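You operate a simulated robot arm through the tools that you are given. There is no shell and no other tool. Be economical: measure what you need, move in short steps, check, and stop when the job is done.

The job below is to be done with a simulated two-armed robot. You get a single attempt, and the scene is never put back.

TASK
Wipe up the spill on the top of the freezer lid with the blue dish cloth and put it back.

The check looks at the end state, three seconds after you hand in, the way a careful person would. Anything else that was tipped, shoved, dropped, spilled or broken makes it a failure. Lids that push on must go on centred and level and be pressed home; caps that screw on are set level and turned clockwise until they are tight. Flat cloth is picked up by pressing the open fingertips on it (5 to 10 N) and closing them slowly along it; thin cloth reads only 2 to 8 mm in the jaws.

THE ROBOT
Two 7-joint arms with two-finger parallel grippers on one trunk, on a base that drives. Base frame: it is fixed to the floor where the robot stands at the start and does not move with it; the origin is under the middle of the robot, x ahead of it, y to its left, z up. Lengths are in mm, angles in rad, forces in N, time in s.
The left shoulder is at the start at [70, 163, 1220], the right one opposite. Payload 3.43 kg a hand.
Tool frame (each hand has its own): the origin (TCP) lies between the finger pads and is the grasp point; the fingertips stand 34 mm ahead of it; z points along the fingers, y is the line along which they close. Largest opening 128 mm; finger width 24, thickness 12; the body of the gripper, 48 by 130 mm, starts 96 mm behind the TCP.
Orientation is that of the tool frame in the base frame, as a unit quaternion [w, x, y, z]. With the fingers straight down and closing along the base's y, the tool's x points along the base's -x, its y along +y and its z along -z.

THE INTERFACE
- The arms move only by the tool play_rows. It takes "left_rows", "right_rows" or both (then of equal length, played together; a hand with none holds still); each is one flat list of numbers, 7 for each row, row after row: the shift along the base's x, y, z in mm, then the turn, a rotation vector about the base's x, y, z in rad, then the finger opening in mm, from 0 to 128. In form: [tx, ty, tz, rx, ry, rz, gripper, tx, ty, tz, rx, ry, rz, gripper, ...]. A call has 1 to 10 rows; each row is the pose to reach, as a shift and turn from the pose commanded when the call began. A row lasts 0.2 s, in which the tool goes at most 50 mm and 0.15 rad; a call with a longer step from one row to the next is refused whole, and so is a gripper value outside its range. Where a pose cannot be reached the arm comes as near as it can. A force on the tool above 40 N (or 10 N above the force at the start of the call, whichever is more), or a blocked arm, ends the call early, and 0.2 s more pass. Each finger travels about 153 mm/s and halts on what it meets, pressing with about 23 N; the grip force reading is that of the motor and also rises with nothing between the fingers. The clock runs only during rows and for 0.2 s after the last one: add rows that repeat a pose to give the fingers time. The reply holds the time, the measured pose of the TCP, the force on the tool along the base axes, the opening and the grip force, in the units named above and with some noise.
- Cameras (640 x 400 px; columns grow to the right, rows downward): "scene" is now at [124.6, 33.6, 1428.7]; the picture's right is [0.40, -0.91, 0.00], its down [-0.68, -0.30, -0.67] and it looks along [0.61, 0.27, -0.74] (base axes); focal length 277 px, centre (320, 200). "left" rides on the left gripper at [76, 11, -160] in its tool frame; the picture's right is [-0.15, 0.99, 0.00], its down [-0.88, -0.13, -0.46] and it looks along [-0.45, -0.07, 0.89] (tool axes); focal length 234 px, centre (320, 200). "right" rides on the right gripper at [76, -11, -160] in its tool frame; the picture's right is [0.15, 0.99, 0.00], its down [-0.88, 0.13, -0.46] and it looks along [-0.45, 0.07, 0.89] (tool axes); focal length 234 px, centre (320, 200).
- get_image(camera): a new picture of that camera. It takes no simulated time.
- lift_body(by): slides the trunk up (or, below 0, down) by that many mm; the arms and the scene camera ride with it, the base frame stays. It gives what a move gives, with no picture.
- roll_base(legs): drives the robot by 1 to 6 legs, each [ahead, left, turn to the left] in mm, mm and rad, along the robot's own axes; the way and the turn of a leg run together, so that a leg with both is an arc; at most 1500 mm and 3.142 rad a leg. The arms and the cameras ride along, it lands a little off, and it stops where it bumps. It gives what a move gives.
- pan_tilt(pan, tilt): turns the head with the scene camera to pan (to the left, within 1.501 rad either way) and tilt (down, from -0.506 to 1.204), counted from straight ahead of the robot. It gives what a move gives.
- probe_pixels(camera, pixels): for up to 12 pixels [column, row] of the newest picture of that camera ("zoom" is the newest enlarged one), the place [x, y, z] in the base frame of the surface seen there, good to about 3 mm. It takes no simulated time.
- enlarge(camera, box): a new picture of the part [left, top, right, bottom] of that camera's present view, enlarged. It takes no simulated time.
- job_done(): hands the job in; it is judged then, once.

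Keep the steps short. Do not move on a guess: measure, check each grasp and each placing, and mend mistakes. In all there are 80 turns and 62 pictures (those below and enlarged ones count). Leave the grippers open and the arms clear of the work at the hand-in unless told otherwise, and finish with a single line.

The tools are called after "Request:" by a JSON object that holds its "name" and its "arguments". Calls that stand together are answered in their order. play_rows: Moves the arms, as the interface text tells. Its arguments: {"type":"object","properties":{"left_rows":{"type":"array","items":{"type":"number"}},"right_rows":{"type":"array","items":{"type":"number"}}},"required":[]} The other tools are called the same way: lift_body (by) slides the trunk up or down; roll_base (legs) drives the base; pan_tilt (pan, tilt) turns the head that bears the scene camera; get_image (camera) takes a picture; probe_pixels (camera, pixels) gives the place of the surface under pixels of a picture; enlarge (camera, box) takes an enlarged picture of a part of a camera's view; job_done () hands the job in.

At the start:

```text
clock: 0.0
left_ee_pos: [428.5, 297.8, 1087.7]
left_ee_rot: [0.0, 0.0, 1.0, 0.001]
left_force: [-0.3, -0.3, 0.2]
left_opening: 127.9
left_finger_force: 0.0
right_ee_pos: [599.1, -57.0, 1069.4]
right_ee_rot: [-0.001, 0.0, 1.0, -0.001]
right_force: [0.6, 0.0, -0.1]
right_opening: 127.8
right_finger_force: 0.1
trunk travel left (down, up): [-700.0, 240.0]
robot x, y, heading: [1.2, 2.4, -0.001]
head pan, tilt: [0.415, 0.84]
```

scene: 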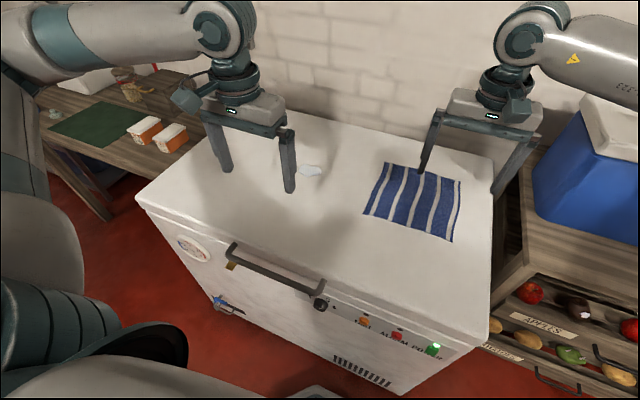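
right: 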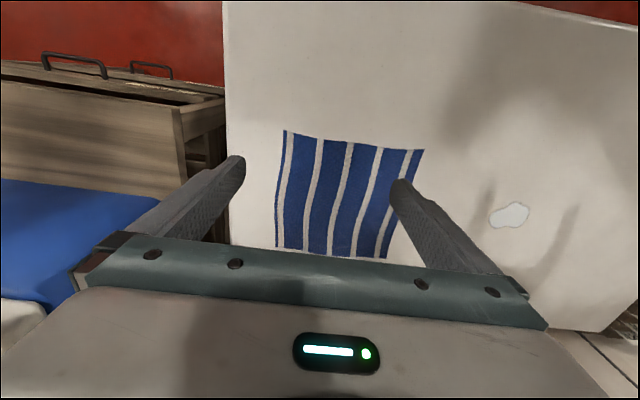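
left: 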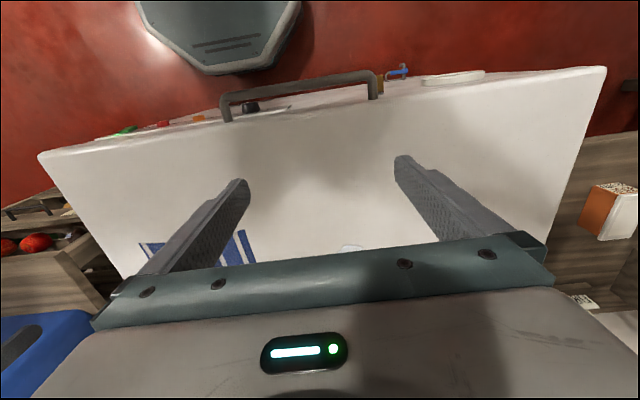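

I see the striped cloth (scene px about 415,200) and a pale spill (about 310,170). I'll measure the cloth corners, the spill and the lid edges.

Request:
{"name": "probe_pixels", "arguments": {"camera": "scene", "pixels": [[386, 164], [461, 182], [452, 241], [364, 212], [412, 200], [300, 170], [321, 170], [311, 164], [311, 175], [250, 220], [480, 170], [330, 150]]}}

Request:
{"name": "probe_pixels", "arguments": {"camera": "right", "pixels": [[284, 131], [424, 150], [386, 258], [277, 246], [490, 217], [528, 213], [510, 204], [506, 227], [340, 200], [228, 200], [450, 100], [590, 300]]}}

Request:
{"name": "enlarge", "arguments": {"camera": "scene", "box": [260, 120, 500, 270]}}

```text
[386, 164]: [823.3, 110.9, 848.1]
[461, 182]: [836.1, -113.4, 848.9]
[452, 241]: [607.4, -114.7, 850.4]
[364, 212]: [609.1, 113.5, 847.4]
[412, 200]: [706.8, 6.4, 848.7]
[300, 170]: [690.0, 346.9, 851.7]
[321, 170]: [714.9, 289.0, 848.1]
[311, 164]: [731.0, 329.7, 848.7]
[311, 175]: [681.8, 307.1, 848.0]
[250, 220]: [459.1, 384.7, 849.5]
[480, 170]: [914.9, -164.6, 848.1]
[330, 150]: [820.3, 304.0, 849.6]
```

```text
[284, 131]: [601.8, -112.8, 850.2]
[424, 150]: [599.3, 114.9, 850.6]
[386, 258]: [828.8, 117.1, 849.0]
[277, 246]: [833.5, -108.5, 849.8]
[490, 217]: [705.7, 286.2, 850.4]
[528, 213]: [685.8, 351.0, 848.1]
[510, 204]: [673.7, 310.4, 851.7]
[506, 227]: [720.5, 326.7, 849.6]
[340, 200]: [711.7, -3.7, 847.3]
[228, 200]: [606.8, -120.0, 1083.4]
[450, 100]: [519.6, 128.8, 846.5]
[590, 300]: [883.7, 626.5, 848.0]
```

```text
2.67 times, centred on (380, 195) of scene
```

zoom: 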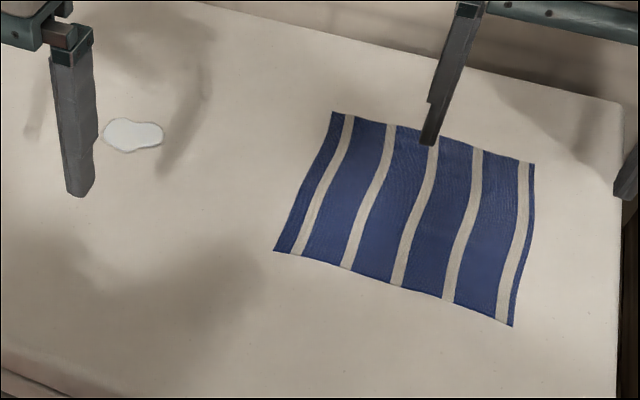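

The cloth is 228 mm square, centred at (716, 0) on the lid at z≈849. The spill is about 65×50 mm, centred at (700, 318). I plan to take the cloth near its left and right edges with both hands, carry it flat, wipe with the left edge, and lay it back. First both hands go above their pinch points, with the fingers narrowed.

Request:
{"name": "play_rows", "arguments": {"left_rows": [29, -21, -15, 0, 0, 0, 110, 58, -43, -30, 0, 0, 0, 90, 86, -64, -44, 0, 0, 0, 70, 115, -85, -59, 0, 0, 0, 50, 144, -106, -74, 0, 0, 0, 40, 173, -128, -89, 0, 0, 0, 40, 201, -149, -103, 0, 0, 0, 40, 230, -170, -118, 0, 0, 0, 40, 259, -192, -133, 0, 0, 0, 40, 287, -213, -148, 0, 0, 0, 40], "right_rows": [12, -3, -13, 0, 0, 0, 110, 23, -6, -26, 0, 0, 0, 90, 35, -8, -39, 0, 0, 0, 70, 47, -11, -52, 0, 0, 0, 50, 59, -14, -65, 0, 0, 0, 40, 70, -17, -78, 0, 0, 0, 40, 82, -20, -91, 0, 0, 0, 40, 94, -22, -104, 0, 0, 0, 40, 105, -25, -117, 0, 0, 0, 40, 117, -28, -130, 0, 0, 0, 40]}}

Request:
{"name": "get_image", "arguments": {"camera": "scene"}}

```text
clock: 2.2
left_ee_pos: [718.6, 83.7, 937.4]
left_ee_rot: [-0.001, 0.0, 1.0, 0.001]
left_force: [-0.6, -0.3, -0.7]
left_opening: 39.7
left_finger_force: 0.1
right_ee_pos: [716.5, -84.1, 938.2]
right_ee_rot: [-0.001, 0.0, 1.0, 0.001]
right_force: [0.5, -0.3, -0.3]
right_opening: 40.0
right_finger_force: 0.1
trunk travel left (down, up): [-700.0, 240.0]
robot x, y, heading: [-0.9, 1.3, 0.0]
head pan, tilt: [0.415, 0.84]
```

```text
57 pictures are left
```

scene: 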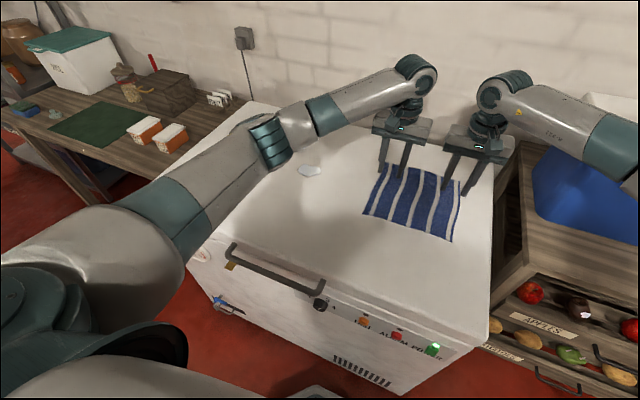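

Both hands are above the cloth at z≈938. I'll go down to just above contact, with the tips at about z 853, then creep.

Request:
{"name": "play_rows", "arguments": {"left_rows": [0, 0, -15, 0, 0, 0, 40, 0, 0, -30, 0, 0, 0, 40, 0, 0, -42, 0, 0, 0, 40, 0, 0, -50, 0, 0, 0, 40, 0, 0, -50, 0, 0, 0, 40], "right_rows": [0, 0, -15, 0, 0, 0, 40, 0, 0, -30, 0, 0, 0, 40, 0, 0, -42, 0, 0, 0, 40, 0, 0, -50, 0, 0, 0, 40, 0, 0, -50, 0, 0, 0, 40]}}

```text
clock: 3.4
left_ee_pos: [716.2, 83.6, 888.8]
left_ee_rot: [0.0, -0.001, 1.0, -0.002]
left_force: [0.3, 0.8, 0.1]
left_opening: 40.0
left_finger_force: 0.0
right_ee_pos: [715.6, -84.3, 888.7]
right_ee_rot: [0.0, 0.0, 1.0, 0.0]
right_force: [-0.1, -0.9, 0.1]
right_opening: 39.7
right_finger_force: 0.3
trunk travel left (down, up): [-700.0, 240.0]
robot x, y, heading: [-2.5, -1.5, -0.005]
head pan, tilt: [0.415, 0.84]
```

No contact yet, so I'll creep down a few millimetres.

Request:
{"name": "play_rows", "arguments": {"left_rows": [0, 0, -2, 0, 0, 0, 40, 0, 0, -4, 0, 0, 0, 40, 0, 0, -5, 0, 0, 0, 40, 0, 0, -5, 0, 0, 0, 40], "right_rows": [0, 0, -2, 0, 0, 0, 40, 0, 0, -4, 0, 0, 0, 40, 0, 0, -5, 0, 0, 0, 40, 0, 0, -5, 0, 0, 0, 40]}}

```text
clock: 4.4
left_ee_pos: [715.5, 85.2, 883.2]
left_ee_rot: [0.001, -0.001, 1.0, 0.0]
left_force: [0.4, -0.9, 4.8]
left_opening: 39.9
left_finger_force: 0.0
right_ee_pos: [715.3, -85.2, 884.9]
right_ee_rot: [0.001, 0.0, 1.0, 0.0]
right_force: [0.7, -0.2, 0.0]
right_opening: 40.1
right_finger_force: 0.0
trunk travel left (down, up): [-700.0, 240.0]
robot x, y, heading: [2.7, -0.7, 0.0]
head pan, tilt: [0.415, 0.84]
```

The left hand touches with 4.8 N and the right not yet. I'll go left 1 mm and right 2 mm lower.

Request:
{"name": "play_rows", "arguments": {"left_rows": [0, 0, -0.7, 0, 0, 0, 40, 0, 0, -0.7, 0, 0, 0, 40], "right_rows": [0, 0, -1, 0, 0, 0, 40, 0, 0, -2, 0, 0, 0, 40]}}

```text
clock: 5.0
left_ee_pos: [715.9, 83.9, 884.6]
left_ee_rot: [0.001, -0.001, 1.0, -0.001]
left_force: [1.7, 0.3, 8.0]
left_opening: 39.8
left_finger_force: 0.1
right_ee_pos: [715.2, -85.0, 884.2]
right_ee_rot: [0.0, 0.0, 1.0, 0.001]
right_force: [0.0, -0.4, 0.4]
right_opening: 39.9
right_finger_force: 0.0
trunk travel left (down, up): [-700.0, 240.0]
robot x, y, heading: [4.2, -0.8, -0.002]
head pan, tilt: [0.415, 0.84]
```

Left is at 8 N. Right still has no contact, so it goes lower on its own.

Request:
{"name": "play_rows", "arguments": {"right_rows": [0, 0, -1, 0, 0, 0, 40, 0, 0, -1.5, 0, 0, 0, 40]}}

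```text
clock: 5.6
left_ee_pos: [714.0, 83.0, 883.2]
left_ee_rot: [0.001, -0.001, 1.0, 0.0]
left_force: [1.2, -0.1, 6.9]
left_opening: 39.6
left_finger_force: 0.0
right_ee_pos: [715.2, -83.7, 884.4]
right_ee_rot: [0.001, 0.0, 1.0, 0.001]
right_force: [-0.9, -0.9, 7.9]
right_opening: 40.3
right_finger_force: 0.3
trunk travel left (down, up): [-700.0, 240.0]
robot x, y, heading: [-2.0, 0.8, -0.001]
head pan, tilt: [0.415, 0.84]
```

Both hands now press with 7–8 N. I'll close both slowly.

Request:
{"name": "play_rows", "arguments": {"left_rows": [0, 0, 0, 0, 0, 0, 36, 0, 0, 0, 0, 0, 0, 32, 0, 0, 0, 0, 0, 0, 28, 0, 0, 0, 0, 0, 0, 24, 0, 0, 0, 0, 0, 0, 20, 0, 0, 0, 0, 0, 0, 16, 0, 0, 0, 0, 0, 0, 12, 0, 0, 0, 0, 0, 0, 8, 0, 0, 0, 0, 0, 0, 4, 0, 0, 0, 0, 0, 0, 0], "right_rows": [0, 0, 0, 0, 0, 0, 36, 0, 0, 0, 0, 0, 0, 32, 0, 0, 0, 0, 0, 0, 28, 0, 0, 0, 0, 0, 0, 24, 0, 0, 0, 0, 0, 0, 20, 0, 0, 0, 0, 0, 0, 16, 0, 0, 0, 0, 0, 0, 12, 0, 0, 0, 0, 0, 0, 8, 0, 0, 0, 0, 0, 0, 4, 0, 0, 0, 0, 0, 0, 0]}}

Request:
{"name": "enlarge", "arguments": {"camera": "scene", "box": [260, 120, 500, 270]}}

```text
clock: 7.8
left_ee_pos: [713.5, 82.8, 883.0]
left_ee_rot: [0.001, 0.0, 1.0, -0.002]
left_force: [-0.1, -13.7, 0.9]
left_opening: 2.3
left_finger_force: 23.3
right_ee_pos: [714.4, -83.8, 883.4]
right_ee_rot: [0.001, 0.0, 1.0, 0.001]
right_force: [0.7, 13.2, 15.0]
right_opening: 2.0
right_finger_force: 22.7
trunk travel left (down, up): [-700.0, 240.0]
robot x, y, heading: [-0.0, -1.2, 0.003]
head pan, tilt: [0.415, 0.84]
```

```text
2.67 times, centred on (380, 195) of scene
```

zoom: 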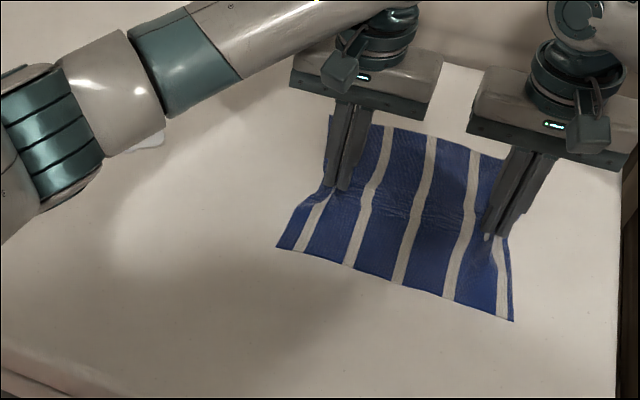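

Both hands hold the cloth (2.0 and 2.3 mm), and it is taut between them at about 13 N. I'll ease the hands towards each other and lift 30 mm to prove the grasp.

Request:
{"name": "play_rows", "arguments": {"left_rows": [0, -4, 1, 0, 0, 0, 0, 0, -8, 3, 0, 0, 0, 0, 0, -10, 12, 0, 0, 0, 0, 0, -10, 22, 0, 0, 0, 0, 0, -10, 30, 0, 0, 0, 0, 0, -10, 30, 0, 0, 0, 0], "right_rows": [0, 4, 1, 0, 0, 0, 0, 0, 8, 3, 0, 0, 0, 0, 0, 10, 12, 0, 0, 0, 0, 0, 10, 22, 0, 0, 0, 0, 0, 10, 30, 0, 0, 0, 0, 0, 10, 30, 0, 0, 0, 0]}}

Request:
{"name": "enlarge", "arguments": {"camera": "scene", "box": [260, 120, 500, 270]}}

```text
clock: 9.2
left_ee_pos: [715.7, 72.4, 911.7]
left_ee_rot: [0.0, 0.0, 1.0, -0.001]
left_force: [0.2, -0.4, -0.4]
left_opening: 2.2
left_finger_force: 23.2
right_ee_pos: [717.4, -74.8, 911.5]
right_ee_rot: [0.0, 0.0, 1.0, -0.001]
right_force: [-0.6, -0.2, -0.4]
right_opening: 2.1
right_finger_force: 22.7
trunk travel left (down, up): [-700.0, 240.0]
robot x, y, heading: [1.0, -2.7, -0.001]
head pan, tilt: [0.415, 0.84]
```

```text
2.67 times, centred on (380, 195) of scene
```

zoom: 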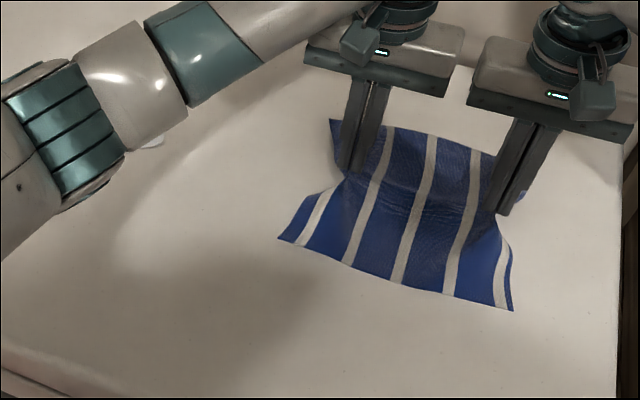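

The cloth is lifted in both hands. Now I'll carry it 245 mm left, both hands moving together, so the left pinch is over the spill.

Request:
{"name": "play_rows", "arguments": {"left_rows": [0, 0, 15, 0, 0, 0, 0, -2, 30, 20, 0, 0, 0, 0, -4, 60, 20, 0, 0, 0, 0, -6, 90, 20, 0, 0, 0, 0, -8, 120, 20, 0, 0, 0, 0, -10, 150, 20, 0, 0, 0, 0, -12, 180, 20, 0, 0, 0, 0, -14, 210, 20, 0, 0, 0, 0, -16, 245, 20, 0, 0, 0, 0, -16, 245, 20, 0, 0, 0, 0], "right_rows": [0, 0, 15, 0, 0, 0, 0, -2, 30, 20, 0, 0, 0, 0, -4, 60, 20, 0, 0, 0, 0, -6, 90, 20, 0, 0, 0, 0, -8, 120, 20, 0, 0, 0, 0, -10, 150, 20, 0, 0, 0, 0, -12, 180, 20, 0, 0, 0, 0, -14, 210, 20, 0, 0, 0, 0, -16, 245, 20, 0, 0, 0, 0, -16, 245, 20, 0, 0, 0, 0]}}

Request:
{"name": "get_image", "arguments": {"camera": "scene"}}

Request:
{"name": "get_image", "arguments": {"camera": "left"}}

```text
clock: 11.4
left_ee_pos: [701.0, 317.6, 933.0]
left_ee_rot: [0.0, 0.0, 1.0, 0.001]
left_force: [0.6, -0.9, -0.2]
left_opening: 2.1
left_finger_force: 23.4
right_ee_pos: [700.1, 169.4, 932.4]
right_ee_rot: [0.0, 0.001, 1.0, 0.0]
right_force: [-0.4, -0.3, -0.4]
right_opening: 2.1
right_finger_force: 22.9
trunk travel left (down, up): [-700.0, 240.0]
robot x, y, heading: [-4.7, 2.6, -0.002]
head pan, tilt: [0.415, 0.84]
```

```text
54 pictures are left
```

scene: 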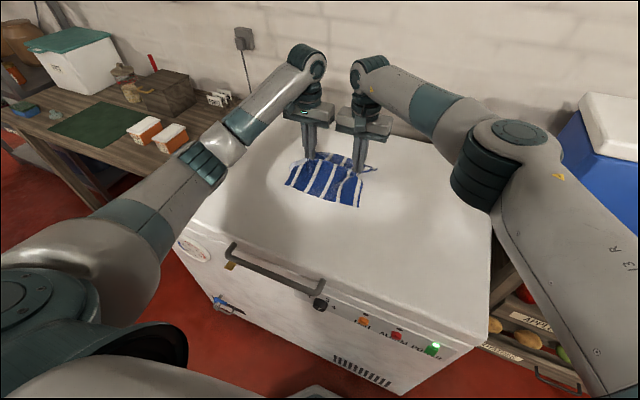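

```text
53 pictures are left
```

left: 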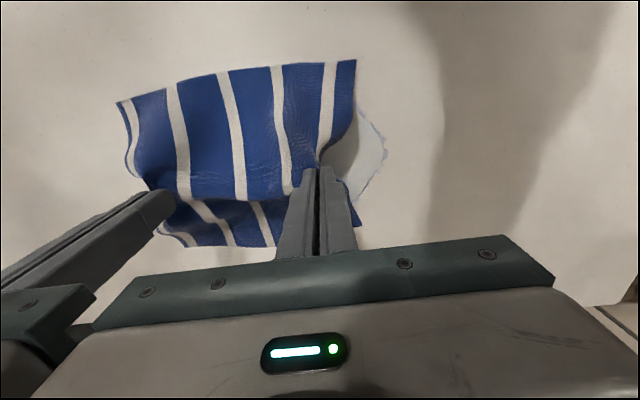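

The left pinch is over the spill. I'll lower both until the tips touch.

Request:
{"name": "play_rows", "arguments": {"left_rows": [0, 0, -15, 0, 0, 0, 0, 0, 0, -30, 0, 0, 0, 0, 0, 0, -42, 0, 0, 0, 0, 0, 0, -47, 0, 0, 0, 0, 0, 0, -49, 0, 0, 0, 0, 0, 0, -49, 0, 0, 0, 0], "right_rows": [0, 0, -15, 0, 0, 0, 0, 0, 0, -30, 0, 0, 0, 0, 0, 0, -42, 0, 0, 0, 0, 0, 0, -46, 0, 0, 0, 0, 0, 0, -46, 0, 0, 0, 0, 0, 0, -46, 0, 0, 0, 0]}}

```text
clock: 12.8
left_ee_pos: [698.8, 318.7, 884.4]
left_ee_rot: [0.001, -0.002, 1.0, 0.0]
left_force: [0.5, 0.5, 2.3]
left_opening: 2.2
left_finger_force: 22.4
right_ee_pos: [700.2, 169.4, 886.1]
right_ee_rot: [0.0, -0.001, 1.0, 0.0]
right_force: [-0.3, 0.5, -0.7]
right_opening: 2.0
right_finger_force: 22.7
trunk travel left (down, up): [-700.0, 240.0]
robot x, y, heading: [4.3, -3.4, -0.002]
head pan, tilt: [0.415, 0.84]
```

The left hand touches lightly with 2.3 N. I'll press 1.2 mm more and start rubbing back and forth, both hands together.

Request:
{"name": "play_rows", "arguments": {"left_rows": [0, 0, -1.2, 0, 0, 0, 0, 0, 20, -1.2, 0, 0, 0, 0, 0, 42, -1.2, 0, 0, 0, 0, 0, 20, -1.2, 0, 0, 0, 0, 0, 0, -1.2, 0, 0, 0, 0, 0, -20, -1.2, 0, 0, 0, 0, 0, -42, -1.2, 0, 0, 0, 0, -15, -42, -1.2, 0, 0, 0, 0, -15, -20, -1.2, 0, 0, 0, 0, -15, 0, -1.2, 0, 0, 0, 0], "right_rows": [0, 0, 0, 0, 0, 0, 0, 0, 20, 0, 0, 0, 0, 0, 0, 42, 0, 0, 0, 0, 0, 0, 20, 0, 0, 0, 0, 0, 0, 0, 0, 0, 0, 0, 0, 0, -20, 0, 0, 0, 0, 0, 0, -42, 0, 0, 0, 0, 0, -15, -42, 0, 0, 0, 0, 0, -15, -20, 0, 0, 0, 0, 0, -15, 0, 0, 0, 0, 0, 0]}}

Request:
{"name": "get_image", "arguments": {"camera": "left"}}

```text
clock: 15.0
left_ee_pos: [683.6, 317.9, 882.9]
left_ee_rot: [0.002, 0.0, 1.0, 0.0]
left_force: [0.4, -3.8, 16.3]
left_opening: 2.2
left_finger_force: 23.4
right_ee_pos: [683.7, 169.6, 886.1]
right_ee_rot: [0.001, 0.0, 1.0, 0.001]
right_force: [1.3, -1.1, -0.4]
right_opening: 2.1
right_finger_force: 23.0
right hand out of reach, approached as far as the arm can: row 2, 3, 4
trunk travel left (down, up): [-700.0, 240.0]
robot x, y, heading: [-2.0, 0.4, 0.002]
head pan, tilt: [0.415, 0.84]
```

```text
52 pictures are left
```

left: 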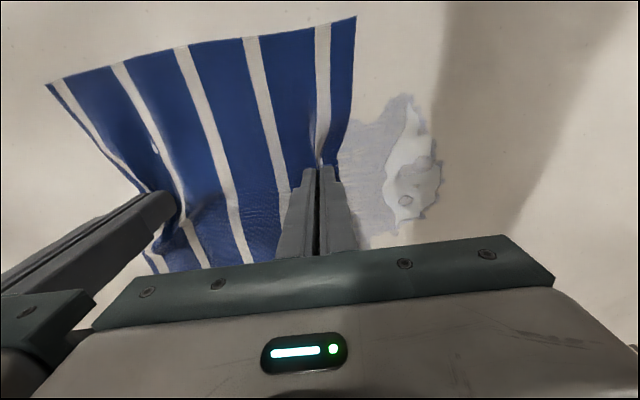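

The liquid was partly absorbed and partly pushed towards +y (left camera px 410,160), and the right arm reached its limit. I'll measure the remaining spill, lift the cloth a little, and shift the base left for reach.

Request:
{"name": "probe_pixels", "arguments": {"camera": "left", "pixels": [[405, 95], [440, 170], [400, 215], [390, 160], [345, 140], [370, 235], [425, 215], [350, 200]]}}

Request:
{"name": "play_rows", "arguments": {"left_rows": [0, 0, 15, 0, 0, 0, 0, 0, 0, 30, 0, 0, 0, 0, 0, 0, 40, 0, 0, 0, 0], "right_rows": [0, 0, 15, 0, 0, 0, 0, 0, 0, 30, 0, 0, 0, 0, 0, 0, 40, 0, 0, 0, 0]}}

Request:
{"name": "get_image", "arguments": {"camera": "left"}}

```text
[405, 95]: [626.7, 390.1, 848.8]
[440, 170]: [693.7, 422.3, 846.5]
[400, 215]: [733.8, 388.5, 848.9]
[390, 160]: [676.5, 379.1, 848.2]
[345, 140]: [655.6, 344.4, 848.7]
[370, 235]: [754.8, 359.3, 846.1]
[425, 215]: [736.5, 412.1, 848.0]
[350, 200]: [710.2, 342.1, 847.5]
```

```text
clock: 15.8
left_ee_pos: [685.6, 319.1, 922.4]
left_ee_rot: [-0.001, -0.001, 1.0, 0.0]
left_force: [-0.5, 0.0, -0.3]
left_opening: 2.2
left_finger_force: 22.9
right_ee_pos: [683.8, 171.1, 924.3]
right_ee_rot: [0.0, 0.0, 1.0, 0.0]
right_force: [0.0, 0.2, 0.4]
right_opening: 1.9
right_finger_force: 23.4
trunk travel left (down, up): [-700.0, 240.0]
robot x, y, heading: [2.9, 1.4, 0.003]
head pan, tilt: [0.415, 0.84]
```

```text
51 pictures are left
```

left: 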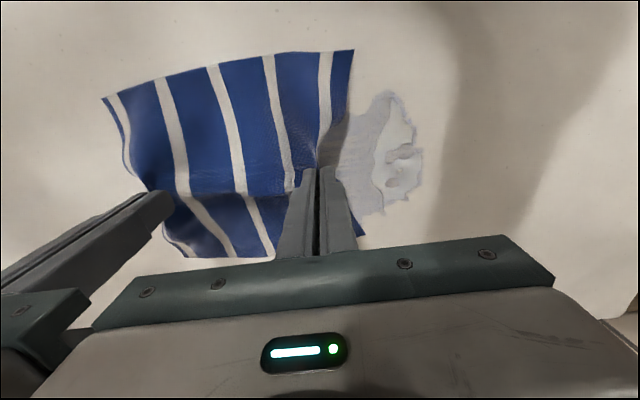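

The remaining film spans about x 627–755 and y up to 422. I'll raise the cloth clear, then strafe the base left 150 mm.

Request:
{"name": "play_rows", "arguments": {"left_rows": [0, 0, 25, 0, 0, 0, 0, 0, 0, 50, 0, 0, 0, 0, 0, 0, 75, 0, 0, 0, 0], "right_rows": [0, 0, 25, 0, 0, 0, 0, 0, 0, 50, 0, 0, 0, 0, 0, 0, 75, 0, 0, 0, 0]}}

Request:
{"name": "roll_base", "arguments": {"legs": [[0, 150, 0]]}}

Request:
{"name": "get_image", "arguments": {"camera": "scene"}}

Request:
{"name": "get_image", "arguments": {"camera": "right"}}

```text
clock: 16.6
left_ee_pos: [684.7, 319.9, 998.1]
left_ee_rot: [-0.001, -0.001, 1.0, 0.0]
left_force: [-0.1, 0.1, -0.2]
left_opening: 2.2
left_finger_force: 23.3
right_ee_pos: [683.5, 171.5, 1002.7]
right_ee_rot: [0.0, 0.0, 1.0, 0.0]
right_force: [-0.2, 0.0, -0.7]
right_opening: 2.3
right_finger_force: 22.6
trunk travel left (down, up): [-700.0, 240.0]
robot x, y, heading: [-0.7, -0.2, 0.0]
head pan, tilt: [0.415, 0.84]
```

```text
clock: 18.0
left_ee_pos: [685.9, 472.0, 997.4]
left_ee_rot: [0.0, 0.0, 1.0, 0.0]
left_force: [-0.1, 0.2, 1.1]
left_opening: 2.1
left_finger_force: 23.1
right_ee_pos: [684.8, 321.4, 1000.4]
right_ee_rot: [0.0, -0.001, 1.0, -0.001]
right_force: [0.2, -0.2, -0.6]
right_opening: 1.9
right_finger_force: 23.3
trunk travel left (down, up): [-700.0, 240.0]
robot x, y, heading: [-2.0, 152.5, 0.0]
head pan, tilt: [0.415, 0.84]
```

```text
50 pictures are left
```

scene: 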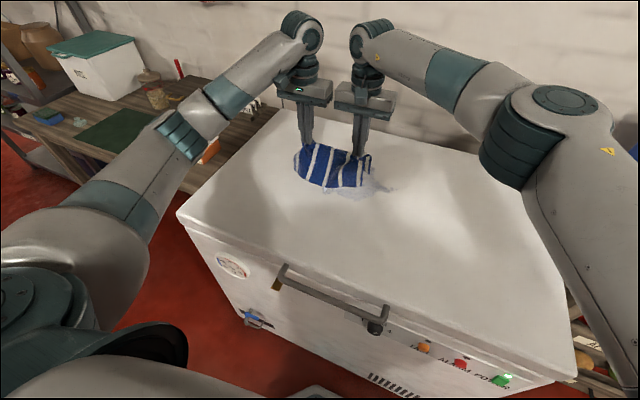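

```text
49 pictures are left
```

right: 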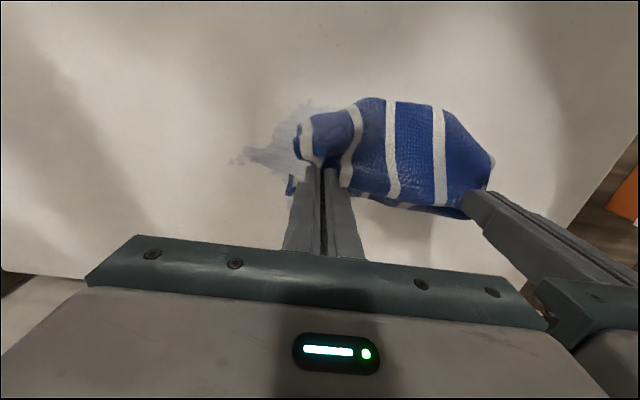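

Now I'll look at the full extent of the film by probing this right-hand picture.

Request:
{"name": "probe_pixels", "arguments": {"camera": "right", "pixels": [[230, 162], [250, 150], [305, 102], [280, 125], [290, 190], [262, 175]]}}

Request:
{"name": "enlarge", "arguments": {"camera": "scene", "box": [260, 130, 420, 230]}}

```text
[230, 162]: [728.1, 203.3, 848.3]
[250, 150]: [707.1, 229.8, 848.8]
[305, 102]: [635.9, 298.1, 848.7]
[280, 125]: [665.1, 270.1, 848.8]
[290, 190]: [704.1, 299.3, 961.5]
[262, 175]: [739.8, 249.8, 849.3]
```

```text
4.00 times, centred on (340, 180) of scene
```

zoom: 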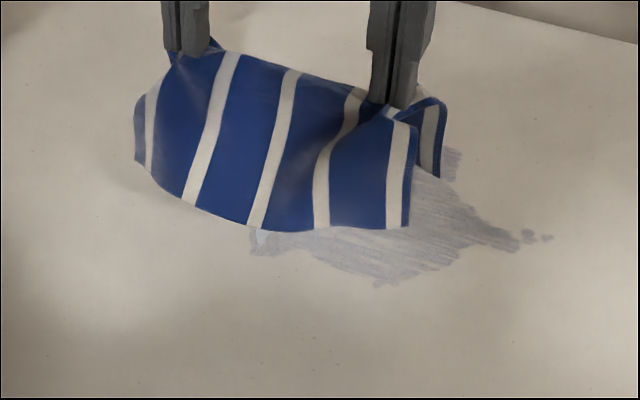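

The film covers about x 630–755 and y 200–425. I'll lower both hands outside the left end (left hand y≈440) so I wipe inward and both pinches press.

Request:
{"name": "play_rows", "arguments": {"left_rows": [0, -10, -25, 0, 0, 0, 0, 0, -20, -50, 0, 0, 0, 0, 0, -30, -75, 0, 0, 0, 0, 0, -30, -95, 0, 0, 0, 0, 0, -30, -107, 0, 0, 0, 0, 0, -30, -113, 0, 0, 0, 0, 0, -30, -113, 0, 0, 0, 0], "right_rows": [0, -10, -25, 0, 0, 0, 0, 0, -20, -50, 0, 0, 0, 0, 0, -30, -75, 0, 0, 0, 0, 0, -30, -95, 0, 0, 0, 0, 0, -30, -107, 0, 0, 0, 0, 0, -30, -115, 0, 0, 0, 0, 0, -30, -115, 0, 0, 0, 0]}}

```text
clock: 19.6
left_ee_pos: [682.5, 442.2, 884.8]
left_ee_rot: [0.0, -0.001, 1.0, -0.001]
left_force: [1.1, 1.6, 8.2]
left_opening: 2.0
left_finger_force: 23.0
right_ee_pos: [683.6, 293.0, 887.4]
right_ee_rot: [0.001, -0.001, 1.0, 0.0]
right_force: [-1.0, 0.5, 0.3]
right_opening: 2.1
right_finger_force: 23.4
trunk travel left (down, up): [-700.0, 240.0]
robot x, y, heading: [-0.5, 151.1, 0.003]
head pan, tilt: [0.415, 0.84]
```

Left presses with 8 N. Now x-direction strokes over the film, stepping inward, with the right hand pressing lightly too.

Request:
{"name": "play_rows", "arguments": {"left_rows": [-30, 0, -0.5, 0, 0, 0, 0, -58, 0, -0.5, 0, 0, 0, 0, -58, -15, -0.5, 0, 0, 0, 0, -15, -15, -0.5, 0, 0, 0, 0, 30, -15, -0.5, 0, 0, 0, 0, 75, -15, -0.5, 0, 0, 0, 0, 75, -30, -0.5, 0, 0, 0, 0, 30, -30, -0.5, 0, 0, 0, 0, -15, -30, -0.5, 0, 0, 0, 0, -58, -30, -0.5, 0, 0, 0, 0], "right_rows": [-30, 0, -3, 0, 0, 0, 0, -58, 0, -3, 0, 0, 0, 0, -58, -15, -3, 0, 0, 0, 0, -15, -15, -3, 0, 0, 0, 0, 30, -15, -3, 0, 0, 0, 0, 75, -15, -3, 0, 0, 0, 0, 75, -30, -3, 0, 0, 0, 0, 30, -30, -3, 0, 0, 0, 0, -15, -30, -3, 0, 0, 0, 0, -58, -30, -3, 0, 0, 0, 0]}}

Request:
{"name": "get_image", "arguments": {"camera": "left"}}

Request:
{"name": "enlarge", "arguments": {"camera": "scene", "box": [240, 120, 432, 240]}}

```text
clock: 20.9
left_ee_pos: [735.9, 439.6, 883.8]
left_ee_rot: [-0.001, -0.005, 1.0, 0.003]
left_force: [2.4, 0.1, 4.7]
left_opening: 2.2
left_finger_force: 22.6
right_ee_pos: [713.0, 306.3, 882.9]
right_ee_rot: [-0.001, -0.054, 0.999, 0.0]
right_force: [1.3, 0.6, 2.8]
right_opening: 2.1
right_finger_force: 23.0
right hand out of reach, approached as far as the arm can: row 6
trunk travel left (down, up): [-700.0, 240.0]
robot x, y, heading: [2.0, 152.6, 0.001]
head pan, tilt: [0.415, 0.84]
stopped in row 6 (left hand): the force on the tool passed its limit (the readings are from after the stop); the commanded pose is now the measured one
```

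```text
47 pictures are left
```

left: 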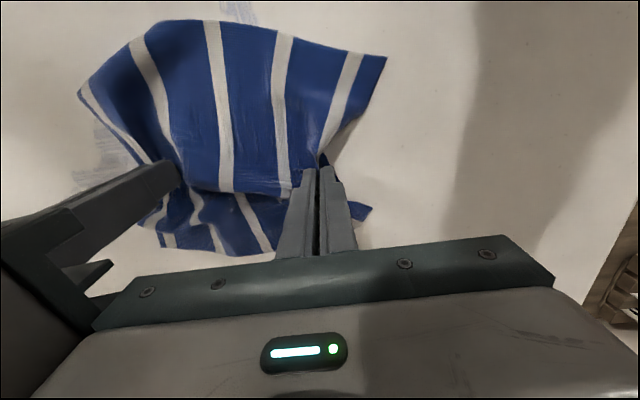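

```text
3.33 times, centred on (336, 180) of scene
```

zoom: 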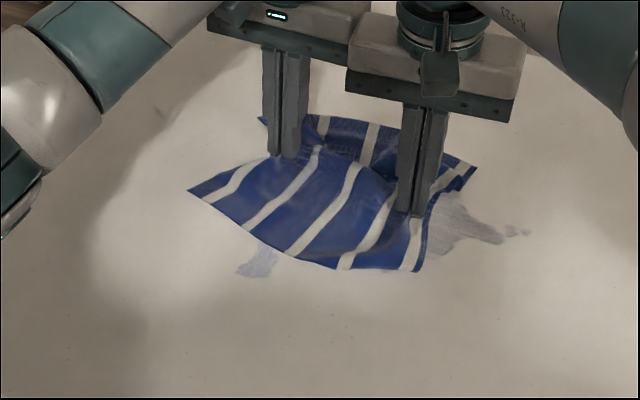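

The far-left part is already clean. The stop came from the right arm running out of reach at large x, and it twisted about 0.11 rad. I'll lift both, straighten the right hand to its spacing, and move the base another 150 mm left, then return the hands.

Request:
{"name": "play_rows", "arguments": {"left_rows": [-5, 0, 25, 0, 0, 0, 0, -15, 0, 50, 0, 0, 0, 0, -25, 0, 75, 0, 0, 0, 0, -36, 0, 100, 0, 0, 0, 0, -36, 0, 115, 0, 0, 0, 0], "right_rows": [-3, -4, 25, 0, 0, -0.03, 0, -6, -8, 50, 0, 0, -0.06, 0, -9, -12, 75, 0, 0, -0.09, 0, -13, -15, 100, 0, 0, -0.108, 0, -13, -15, 116, 0, 0, -0.108, 0]}}

Request:
{"name": "roll_base", "arguments": {"legs": [[0, 150, 0]]}}

Request:
{"name": "get_image", "arguments": {"camera": "scene"}}

```text
clock: 22.1
left_ee_pos: [698.5, 438.1, 998.2]
left_ee_rot: [-0.003, -0.005, 1.0, 0.004]
left_force: [-0.4, -0.7, 0.8]
left_opening: 2.2
left_finger_force: 23.0
right_ee_pos: [702.5, 288.2, 997.7]
right_ee_rot: [-0.002, 0.001, 1.0, 0.001]
right_force: [0.7, 0.0, -0.6]
right_opening: 1.8
right_finger_force: 22.6
trunk travel left (down, up): [-700.0, 240.0]
robot x, y, heading: [-0.0, 148.9, 0.002]
head pan, tilt: [0.415, 0.84]
```

```text
clock: 23.5
left_ee_pos: [697.6, 587.2, 997.0]
left_ee_rot: [-0.004, -0.005, 1.0, 0.004]
left_force: [0.5, 0.0, -0.7]
left_opening: 2.4
left_finger_force: 22.6
right_ee_pos: [701.0, 438.1, 997.4]
right_ee_rot: [-0.002, 0.0, 1.0, 0.001]
right_force: [0.3, 0.1, -0.3]
right_opening: 2.2
right_finger_force: 23.1
trunk travel left (down, up): [-700.0, 240.0]
robot x, y, heading: [-0.9, 302.8, 0.0]
head pan, tilt: [0.415, 0.84]
```

```text
45 pictures are left
```

scene: 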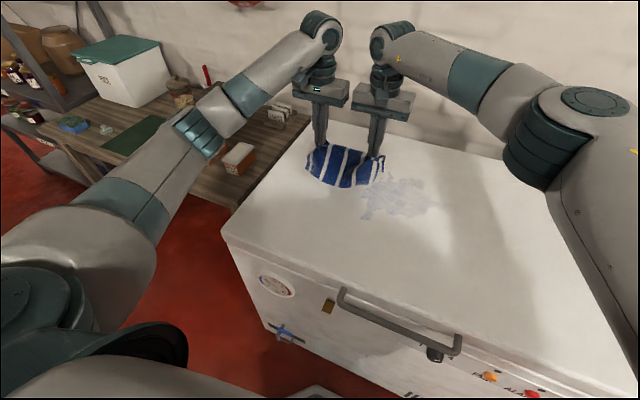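

The cloth is clear of the film now. I'll enlarge it to see what is left, and measure it.

Request:
{"name": "enlarge", "arguments": {"camera": "scene", "box": [300, 140, 460, 240]}}

Request:
{"name": "probe_pixels", "arguments": {"camera": "scene", "pixels": [[362, 216], [445, 205], [410, 178], [380, 190], [420, 210], [370, 190]]}}

```text
4.00 times, centred on (380, 190) of scene
```

zoom: 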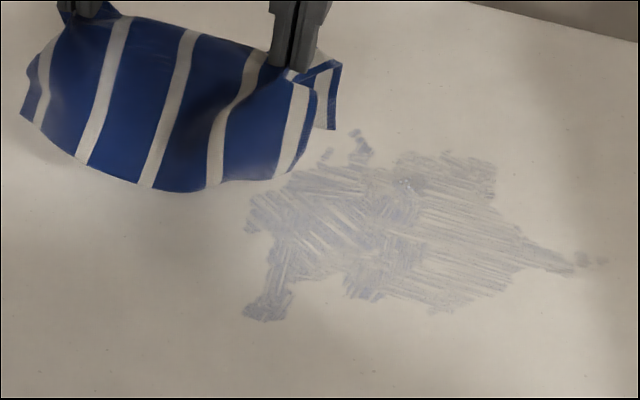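

```text
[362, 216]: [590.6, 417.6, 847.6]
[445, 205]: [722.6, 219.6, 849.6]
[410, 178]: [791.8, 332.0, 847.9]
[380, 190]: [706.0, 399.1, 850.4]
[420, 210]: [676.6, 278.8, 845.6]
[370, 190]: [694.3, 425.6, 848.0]
```

The film is thin now, spanning x 590–790 and y 205–420. I'll lower again (left at y≈430, right at y≈280) and sweep with both hands.

Request:
{"name": "play_rows", "arguments": {"left_rows": [0, -40, 0, 0, 0, 0, 0, 0, -80, 0, 0, 0, 0, 0, 0, -120, -20, 0, 0, 0, 0, 0, -155, -50, 0, 0, 0, 0, 0, -155, -80, 0, 0, 0, 0, 0, -155, -100, 0, 0, 0, 0, 0, -155, -110, 0, 0, 0, 0, 0, -155, -110, 0, 0, 0, 0], "right_rows": [0, -40, 0, 0, 0, 0, 0, 0, -80, 0, 0, 0, 0, 0, 0, -120, -20, 0, 0, 0, 0, 0, -155, -50, 0, 0, 0, 0, 0, -155, -80, 0, 0, 0, 0, 0, -155, -100, 0, 0, 0, 0, 0, -155, -110, 0, 0, 0, 0, 0, -155, -110, 0, 0, 0, 0]}}

Request:
{"name": "play_rows", "arguments": {"left_rows": [0, 0, -1.5, 0, 0, 0, 0, 0, 0, -2, 0, 0, 0, 0, 0, 0, -2, 0, 0, 0, 0], "right_rows": [0, 0, -1.5, 0, 0, 0, 0, 0, 0, -3, 0, 0, 0, 0, 0, 0, -3, 0, 0, 0, 0]}}

```text
clock: 25.3
left_ee_pos: [699.1, 430.9, 887.5]
left_ee_rot: [-0.004, -0.005, 1.0, 0.004]
left_force: [1.0, 0.0, 1.8]
left_opening: 1.8
left_finger_force: 22.6
right_ee_pos: [699.2, 282.9, 887.9]
right_ee_rot: [-0.002, 0.0, 1.0, 0.001]
right_force: [0.6, 0.7, -0.1]
right_opening: 2.0
right_finger_force: 22.7
trunk travel left (down, up): [-700.0, 240.0]
robot x, y, heading: [-5.2, 298.7, 0.003]
head pan, tilt: [0.415, 0.84]
```

```text
clock: 26.1
left_ee_pos: [699.1, 431.4, 886.0]
left_ee_rot: [-0.004, -0.005, 1.0, 0.003]
left_force: [0.9, -0.2, 3.3]
left_opening: 2.0
left_finger_force: 23.1
right_ee_pos: [699.3, 283.2, 885.4]
right_ee_rot: [-0.002, 0.0, 1.0, 0.0]
right_force: [-0.5, -0.9, -0.1]
right_opening: 1.9
right_finger_force: 22.7
trunk travel left (down, up): [-700.0, 240.0]
robot x, y, heading: [1.9, 301.7, 0.005]
head pan, tilt: [0.415, 0.84]
```

Light contact on the left; the right is just above. I'll press a bit more (left 1 mm, right 2 mm) and sweep along x.

Request:
{"name": "play_rows", "arguments": {"left_rows": [0, 0, -1, 0, 0, 0, 0, -40, 0, -1, 0, 0, 0, 0, -75, 0, -1, 0, 0, 0, 0, -108, 0, -1, 0, 0, 0, 0, -108, -16, -1, 0, 0, 0, 0, -70, -16, -1, 0, 0, 0, 0, -30, -16, -1, 0, 0, 0, 0, 10, -16, -1, 0, 0, 0, 0, 50, -16, -1, 0, 0, 0, 0, 85, -16, -1, 0, 0, 0, 0], "right_rows": [0, 0, -2, 0, 0, 0, 0, -40, 0, -2, 0, 0, 0, 0, -75, 0, -2, 0, 0, 0, 0, -108, 0, -2, 0, 0, 0, 0, -108, -16, -2, 0, 0, 0, 0, -70, -16, -2, 0, 0, 0, 0, -30, -16, -2, 0, 0, 0, 0, 10, -16, -2, 0, 0, 0, 0, 50, -16, -2, 0, 0, 0, 0, 85, -16, -2, 0, 0, 0, 0]}}

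Request:
{"name": "enlarge", "arguments": {"camera": "scene", "box": [300, 120, 492, 240]}}

```text
clock: 28.3
left_ee_pos: [783.9, 419.1, 886.0]
left_ee_rot: [-0.003, -0.005, 1.0, 0.004]
left_force: [-0.3, -0.8, 3.0]
left_opening: 1.9
left_finger_force: 23.1
right_ee_pos: [784.6, 268.3, 883.1]
right_ee_rot: [-0.001, -0.001, 1.0, 0.001]
right_force: [0.7, 1.3, 3.5]
right_opening: 1.9
right_finger_force: 22.7
trunk travel left (down, up): [-700.0, 240.0]
robot x, y, heading: [-2.8, 302.3, 0.006]
head pan, tilt: [0.415, 0.84]
```

```text
3.33 times, centred on (396, 180) of scene
```

zoom: 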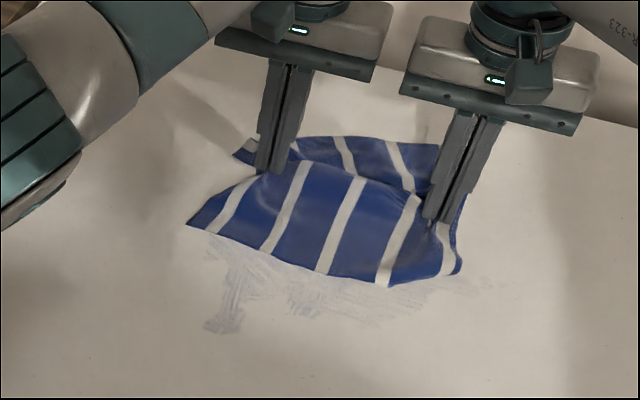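

The film is fading under the whole cloth. I'll press 1 mm more and make the next strokes, stepping 18 mm in y.

Request:
{"name": "play_rows", "arguments": {"left_rows": [0, -18, -1, 0, 0, 0, 0, -45, -18, -1, 0, 0, 0, 0, -90, -18, -1, 0, 0, 0, 0, -135, -18, -1, 0, 0, 0, 0, -185, -18, -1, 0, 0, 0, 0, -185, -38, -1, 0, 0, 0, 0, -140, -38, -1, 0, 0, 0, 0, -95, -38, -1, 0, 0, 0, 0, -48, -38, -1, 0, 0, 0, 0, 0, -38, -1, 0, 0, 0, 0], "right_rows": [0, -18, -1, 0, 0, 0, 0, -45, -18, -1, 0, 0, 0, 0, -90, -18, -1, 0, 0, 0, 0, -135, -18, -1, 0, 0, 0, 0, -185, -18, -1, 0, 0, 0, 0, -185, -38, -1, 0, 0, 0, 0, -140, -38, -1, 0, 0, 0, 0, -95, -38, -1, 0, 0, 0, 0, -48, -38, -1, 0, 0, 0, 0, 0, -38, -1, 0, 0, 0, 0]}}

Request:
{"name": "play_rows", "arguments": {"left_rows": [0, -18, 0, 0, 0, 0, 0, -45, -18, 0, 0, 0, 0, 0, -90, -18, 0, 0, 0, 0, 0, -135, -18, 0, 0, 0, 0, 0, -185, -18, 0, 0, 0, 0, 0, -185, -38, 0, 0, 0, 0, 0, -140, -38, 0, 0, 0, 0, 0, -95, -38, 0, 0, 0, 0, 0, -48, -38, 0, 0, 0, 0, 0, 0, -38, 0, 0, 0, 0, 0], "right_rows": [0, -18, 0, 0, 0, 0, 0, -45, -18, 0, 0, 0, 0, 0, -90, -18, 0, 0, 0, 0, 0, -135, -18, 0, 0, 0, 0, 0, -185, -18, 0, 0, 0, 0, 0, -185, -38, 0, 0, 0, 0, 0, -140, -38, 0, 0, 0, 0, 0, -95, -38, 0, 0, 0, 0, 0, -48, -38, 0, 0, 0, 0, 0, 0, -38, 0, 0, 0, 0, 0]}}

Request:
{"name": "enlarge", "arguments": {"camera": "scene", "box": [300, 120, 492, 240]}}

```text
clock: 30.5
left_ee_pos: [783.9, 381.3, 884.0]
left_ee_rot: [-0.001, -0.004, 1.0, 0.003]
left_force: [-0.1, -1.0, 2.0]
left_opening: 2.3
left_finger_force: 22.7
right_ee_pos: [783.4, 230.1, 883.1]
right_ee_rot: [-0.001, -0.001, 1.0, 0.001]
right_force: [0.0, 3.0, 11.1]
right_opening: 2.1
right_finger_force: 23.3
trunk travel left (down, up): [-700.0, 240.0]
robot x, y, heading: [0.4, 299.9, 0.001]
head pan, tilt: [0.415, 0.84]
```

```text
clock: 32.7
left_ee_pos: [780.0, 341.6, 884.6]
left_ee_rot: [-0.001, -0.004, 1.0, 0.002]
left_force: [0.8, -1.7, 4.5]
left_opening: 2.2
left_finger_force: 22.7
right_ee_pos: [784.5, 193.4, 883.6]
right_ee_rot: [0.001, -0.001, 1.0, 0.002]
right_force: [0.0, 3.4, 19.4]
right_opening: 2.1
right_finger_force: 22.8
trunk travel left (down, up): [-700.0, 240.0]
robot x, y, heading: [-0.2, 299.4, 0.005]
head pan, tilt: [0.415, 0.84]
```

```text
3.33 times, centred on (396, 180) of scene
```

zoom: 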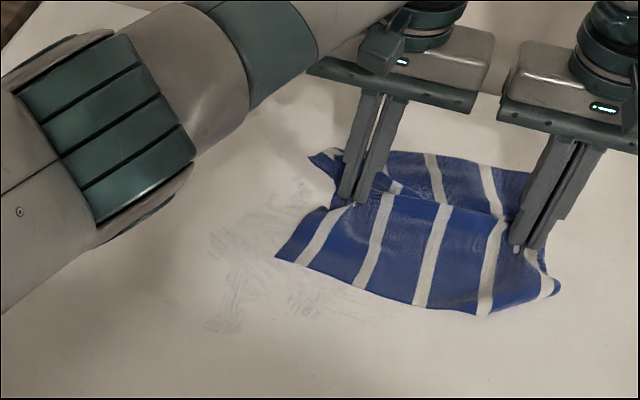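

The film is very faint now. I'll ease the right hand 1 mm (it reads 19 N), do two more strokes inward, then work back to the left.

Request:
{"name": "play_rows", "arguments": {"left_rows": [0, -20, 0, 0, 0, 0, 0, -45, -20, 0, 0, 0, 0, 0, -90, -20, 0, 0, 0, 0, 0, -135, -20, 0, 0, 0, 0, 0, -185, -20, 0, 0, 0, 0, 0, -185, -40, 0, 0, 0, 0, 0, -140, -40, 0, 0, 0, 0, 0, -95, -40, 0, 0, 0, 0, 0, -48, -40, 0, 0, 0, 0, 0, 0, -40, 0, 0, 0, 0, 0], "right_rows": [0, -20, 1, 0, 0, 0, 0, -45, -20, 1, 0, 0, 0, 0, -90, -20, 1, 0, 0, 0, 0, -135, -20, 1, 0, 0, 0, 0, -185, -20, 1, 0, 0, 0, 0, -185, -40, 1, 0, 0, 0, 0, -140, -40, 1, 0, 0, 0, 0, -95, -40, 1, 0, 0, 0, 0, -48, -40, 1, 0, 0, 0, 0, 0, -40, 1, 0, 0, 0, 0]}}

Request:
{"name": "play_rows", "arguments": {"left_rows": [0, 30, 0, 0, 0, 0, 0, -45, 30, 0, 0, 0, 0, 0, -90, 30, 0, 0, 0, 0, 0, -135, 30, 0, 0, 0, 0, 0, -185, 30, 0, 0, 0, 0, 0, -185, 55, 0, 0, 0, 0, 0, -140, 55, 0, 0, 0, 0, 0, -95, 55, 0, 0, 0, 0, 0, -48, 55, 0, 0, 0, 0, 0, 0, 55, 0, 0, 0, 0, 0], "right_rows": [0, 30, 0, 0, 0, 0, 0, -45, 30, 0, 0, 0, 0, 0, -90, 30, 0, 0, 0, 0, 0, -135, 30, 0, 0, 0, 0, 0, -185, 30, 0, 0, 0, 0, 0, -185, 55, 0, 0, 0, 0, 0, -140, 55, 0, 0, 0, 0, 0, -95, 55, 0, 0, 0, 0, 0, -48, 55, 0, 0, 0, 0, 0, 0, 55, 0, 0, 0, 0, 0]}}

Request:
{"name": "play_rows", "arguments": {"left_rows": [0, 25, 0, 0, 0, 0, 0, -45, 25, 0, 0, 0, 0, 0, -90, 25, 0, 0, 0, 0, 0, -135, 25, 0, 0, 0, 0, 0, -185, 25, 0, 0, 0, 0, 0, -185, 50, 0, 0, 0, 0, 0, -140, 50, 0, 0, 0, 0, 0, -95, 50, 0, 0, 0, 0, 0, -48, 50, 0, 0, 0, 0, 0, 0, 50, 0, 0, 0, 0, 0], "right_rows": [0, 25, 0, 0, 0, 0, 0, -45, 25, 0, 0, 0, 0, 0, -90, 25, 0, 0, 0, 0, 0, -135, 25, 0, 0, 0, 0, 0, -185, 25, 0, 0, 0, 0, 0, -185, 50, 0, 0, 0, 0, 0, -140, 50, 0, 0, 0, 0, 0, -95, 50, 0, 0, 0, 0, 0, -48, 50, 0, 0, 0, 0, 0, 0, 50, 0, 0, 0, 0, 0]}}

Request:
{"name": "enlarge", "arguments": {"camera": "scene", "box": [300, 120, 492, 240]}}

```text
clock: 34.9
left_ee_pos: [783.7, 297.9, 885.6]
left_ee_rot: [-0.002, -0.004, 1.0, 0.003]
left_force: [1.0, 0.3, 3.3]
left_opening: 2.2
left_finger_force: 23.0
right_ee_pos: [785.0, 152.9, 883.8]
right_ee_rot: [-0.001, -0.001, 1.0, 0.001]
right_force: [0.1, 1.5, 2.9]
right_opening: 2.0
right_finger_force: 22.9
trunk travel left (down, up): [-700.0, 240.0]
robot x, y, heading: [3.1, 300.9, 0.003]
head pan, tilt: [0.415, 0.84]
```

```text
clock: 37.1
left_ee_pos: [784.4, 353.6, 884.9]
left_ee_rot: [-0.001, -0.005, 1.0, 0.002]
left_force: [1.3, -0.9, 4.9]
left_opening: 2.1
left_finger_force: 22.6
right_ee_pos: [788.1, 208.9, 883.8]
right_ee_rot: [-0.001, 0.0, 1.0, 0.0]
right_force: [0.1, -0.6, 4.0]
right_opening: 1.7
right_finger_force: 23.0
trunk travel left (down, up): [-700.0, 240.0]
robot x, y, heading: [2.2, 297.0, 0.006]
head pan, tilt: [0.415, 0.84]
```

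```text
clock: 39.3
left_ee_pos: [781.8, 404.9, 884.6]
left_ee_rot: [-0.002, -0.003, 1.0, 0.004]
left_force: [-1.5, -3.4, 14.2]
left_opening: 1.9
left_finger_force: 22.8
right_ee_pos: [785.0, 258.5, 885.0]
right_ee_rot: [-0.001, -0.001, 1.0, 0.0]
right_force: [0.5, -1.0, -0.6]
right_opening: 1.9
right_finger_force: 23.4
trunk travel left (down, up): [-700.0, 240.0]
robot x, y, heading: [-1.1, 302.5, 0.002]
head pan, tilt: [0.415, 0.84]
```

```text
3.33 times, centred on (396, 180) of scene
```

zoom: 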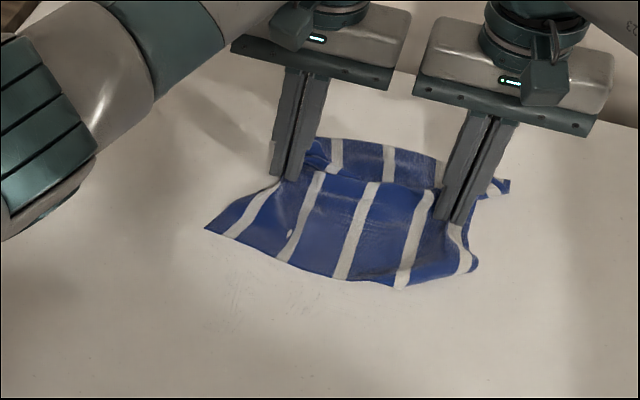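

Only faint traces remain near px (235,300). I'll lift the cloth and move it left so I can inspect the whole wiped area.

Request:
{"name": "play_rows", "arguments": {"left_rows": [0, 0, 30, 0, 0, 0, 0, 0, 0, 70, 0, 0, 0, 0, 0, 10, 112, 0, 0, 0, 0, -20, 45, 112, 0, 0, 0, 0, -40, 85, 112, 0, 0, 0, 0, -60, 125, 112, 0, 0, 0, 0, -80, 160, 112, 0, 0, 0, 0], "right_rows": [0, 0, 30, 0, 0, 0, 0, 0, 0, 70, 0, 0, 0, 0, 0, 10, 112, 0, 0, 0, 0, -20, 45, 112, 0, 0, 0, 0, -40, 85, 112, 0, 0, 0, 0, -60, 125, 112, 0, 0, 0, 0, -80, 160, 112, 0, 0, 0, 0]}}

Request:
{"name": "enlarge", "arguments": {"camera": "scene", "box": [320, 140, 480, 240]}}

Request:
{"name": "get_image", "arguments": {"camera": "right"}}

```text
clock: 40.9
left_ee_pos: [700.9, 567.4, 994.4]
left_ee_rot: [-0.004, -0.005, 1.0, 0.001]
left_force: [0.1, 0.6, -0.4]
left_opening: 2.2
left_finger_force: 22.9
right_ee_pos: [702.2, 420.0, 995.3]
right_ee_rot: [-0.001, 0.0, 1.0, -0.001]
right_force: [0.7, -0.4, 0.2]
right_opening: 2.0
right_finger_force: 23.0
trunk travel left (down, up): [-700.0, 240.0]
robot x, y, heading: [-2.0, 298.2, -0.002]
head pan, tilt: [0.415, 0.84]
```

```text
4.00 times, centred on (400, 190) of scene
```

zoom: 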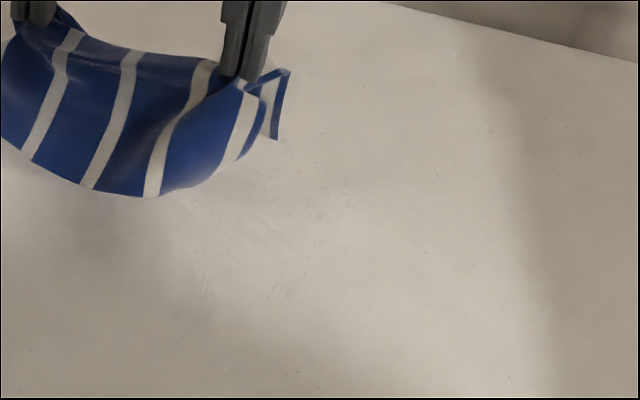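

```text
39 pictures are left
```

right: 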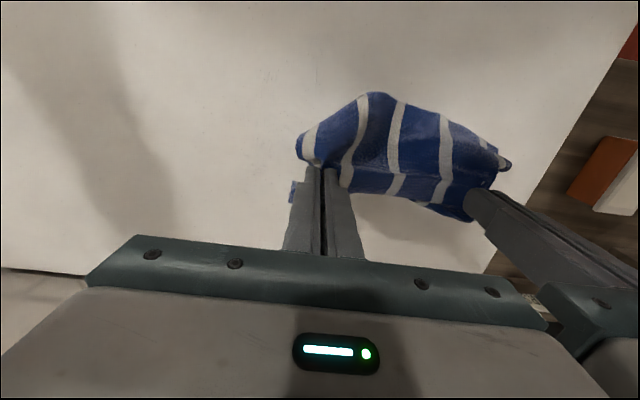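

Almost clean; only faint streaks remain around zoom px (180–350, 180–300). I'll locate them for one more pass.

Request:
{"name": "probe_pixels", "arguments": {"camera": "zoom", "pixels": [[180, 200], [200, 295], [330, 190], [260, 230], [285, 150], [360, 250]]}}

```text
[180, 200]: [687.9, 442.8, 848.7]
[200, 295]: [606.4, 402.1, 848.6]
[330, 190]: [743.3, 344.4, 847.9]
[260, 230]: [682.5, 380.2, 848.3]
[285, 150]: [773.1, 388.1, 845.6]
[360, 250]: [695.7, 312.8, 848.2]
```

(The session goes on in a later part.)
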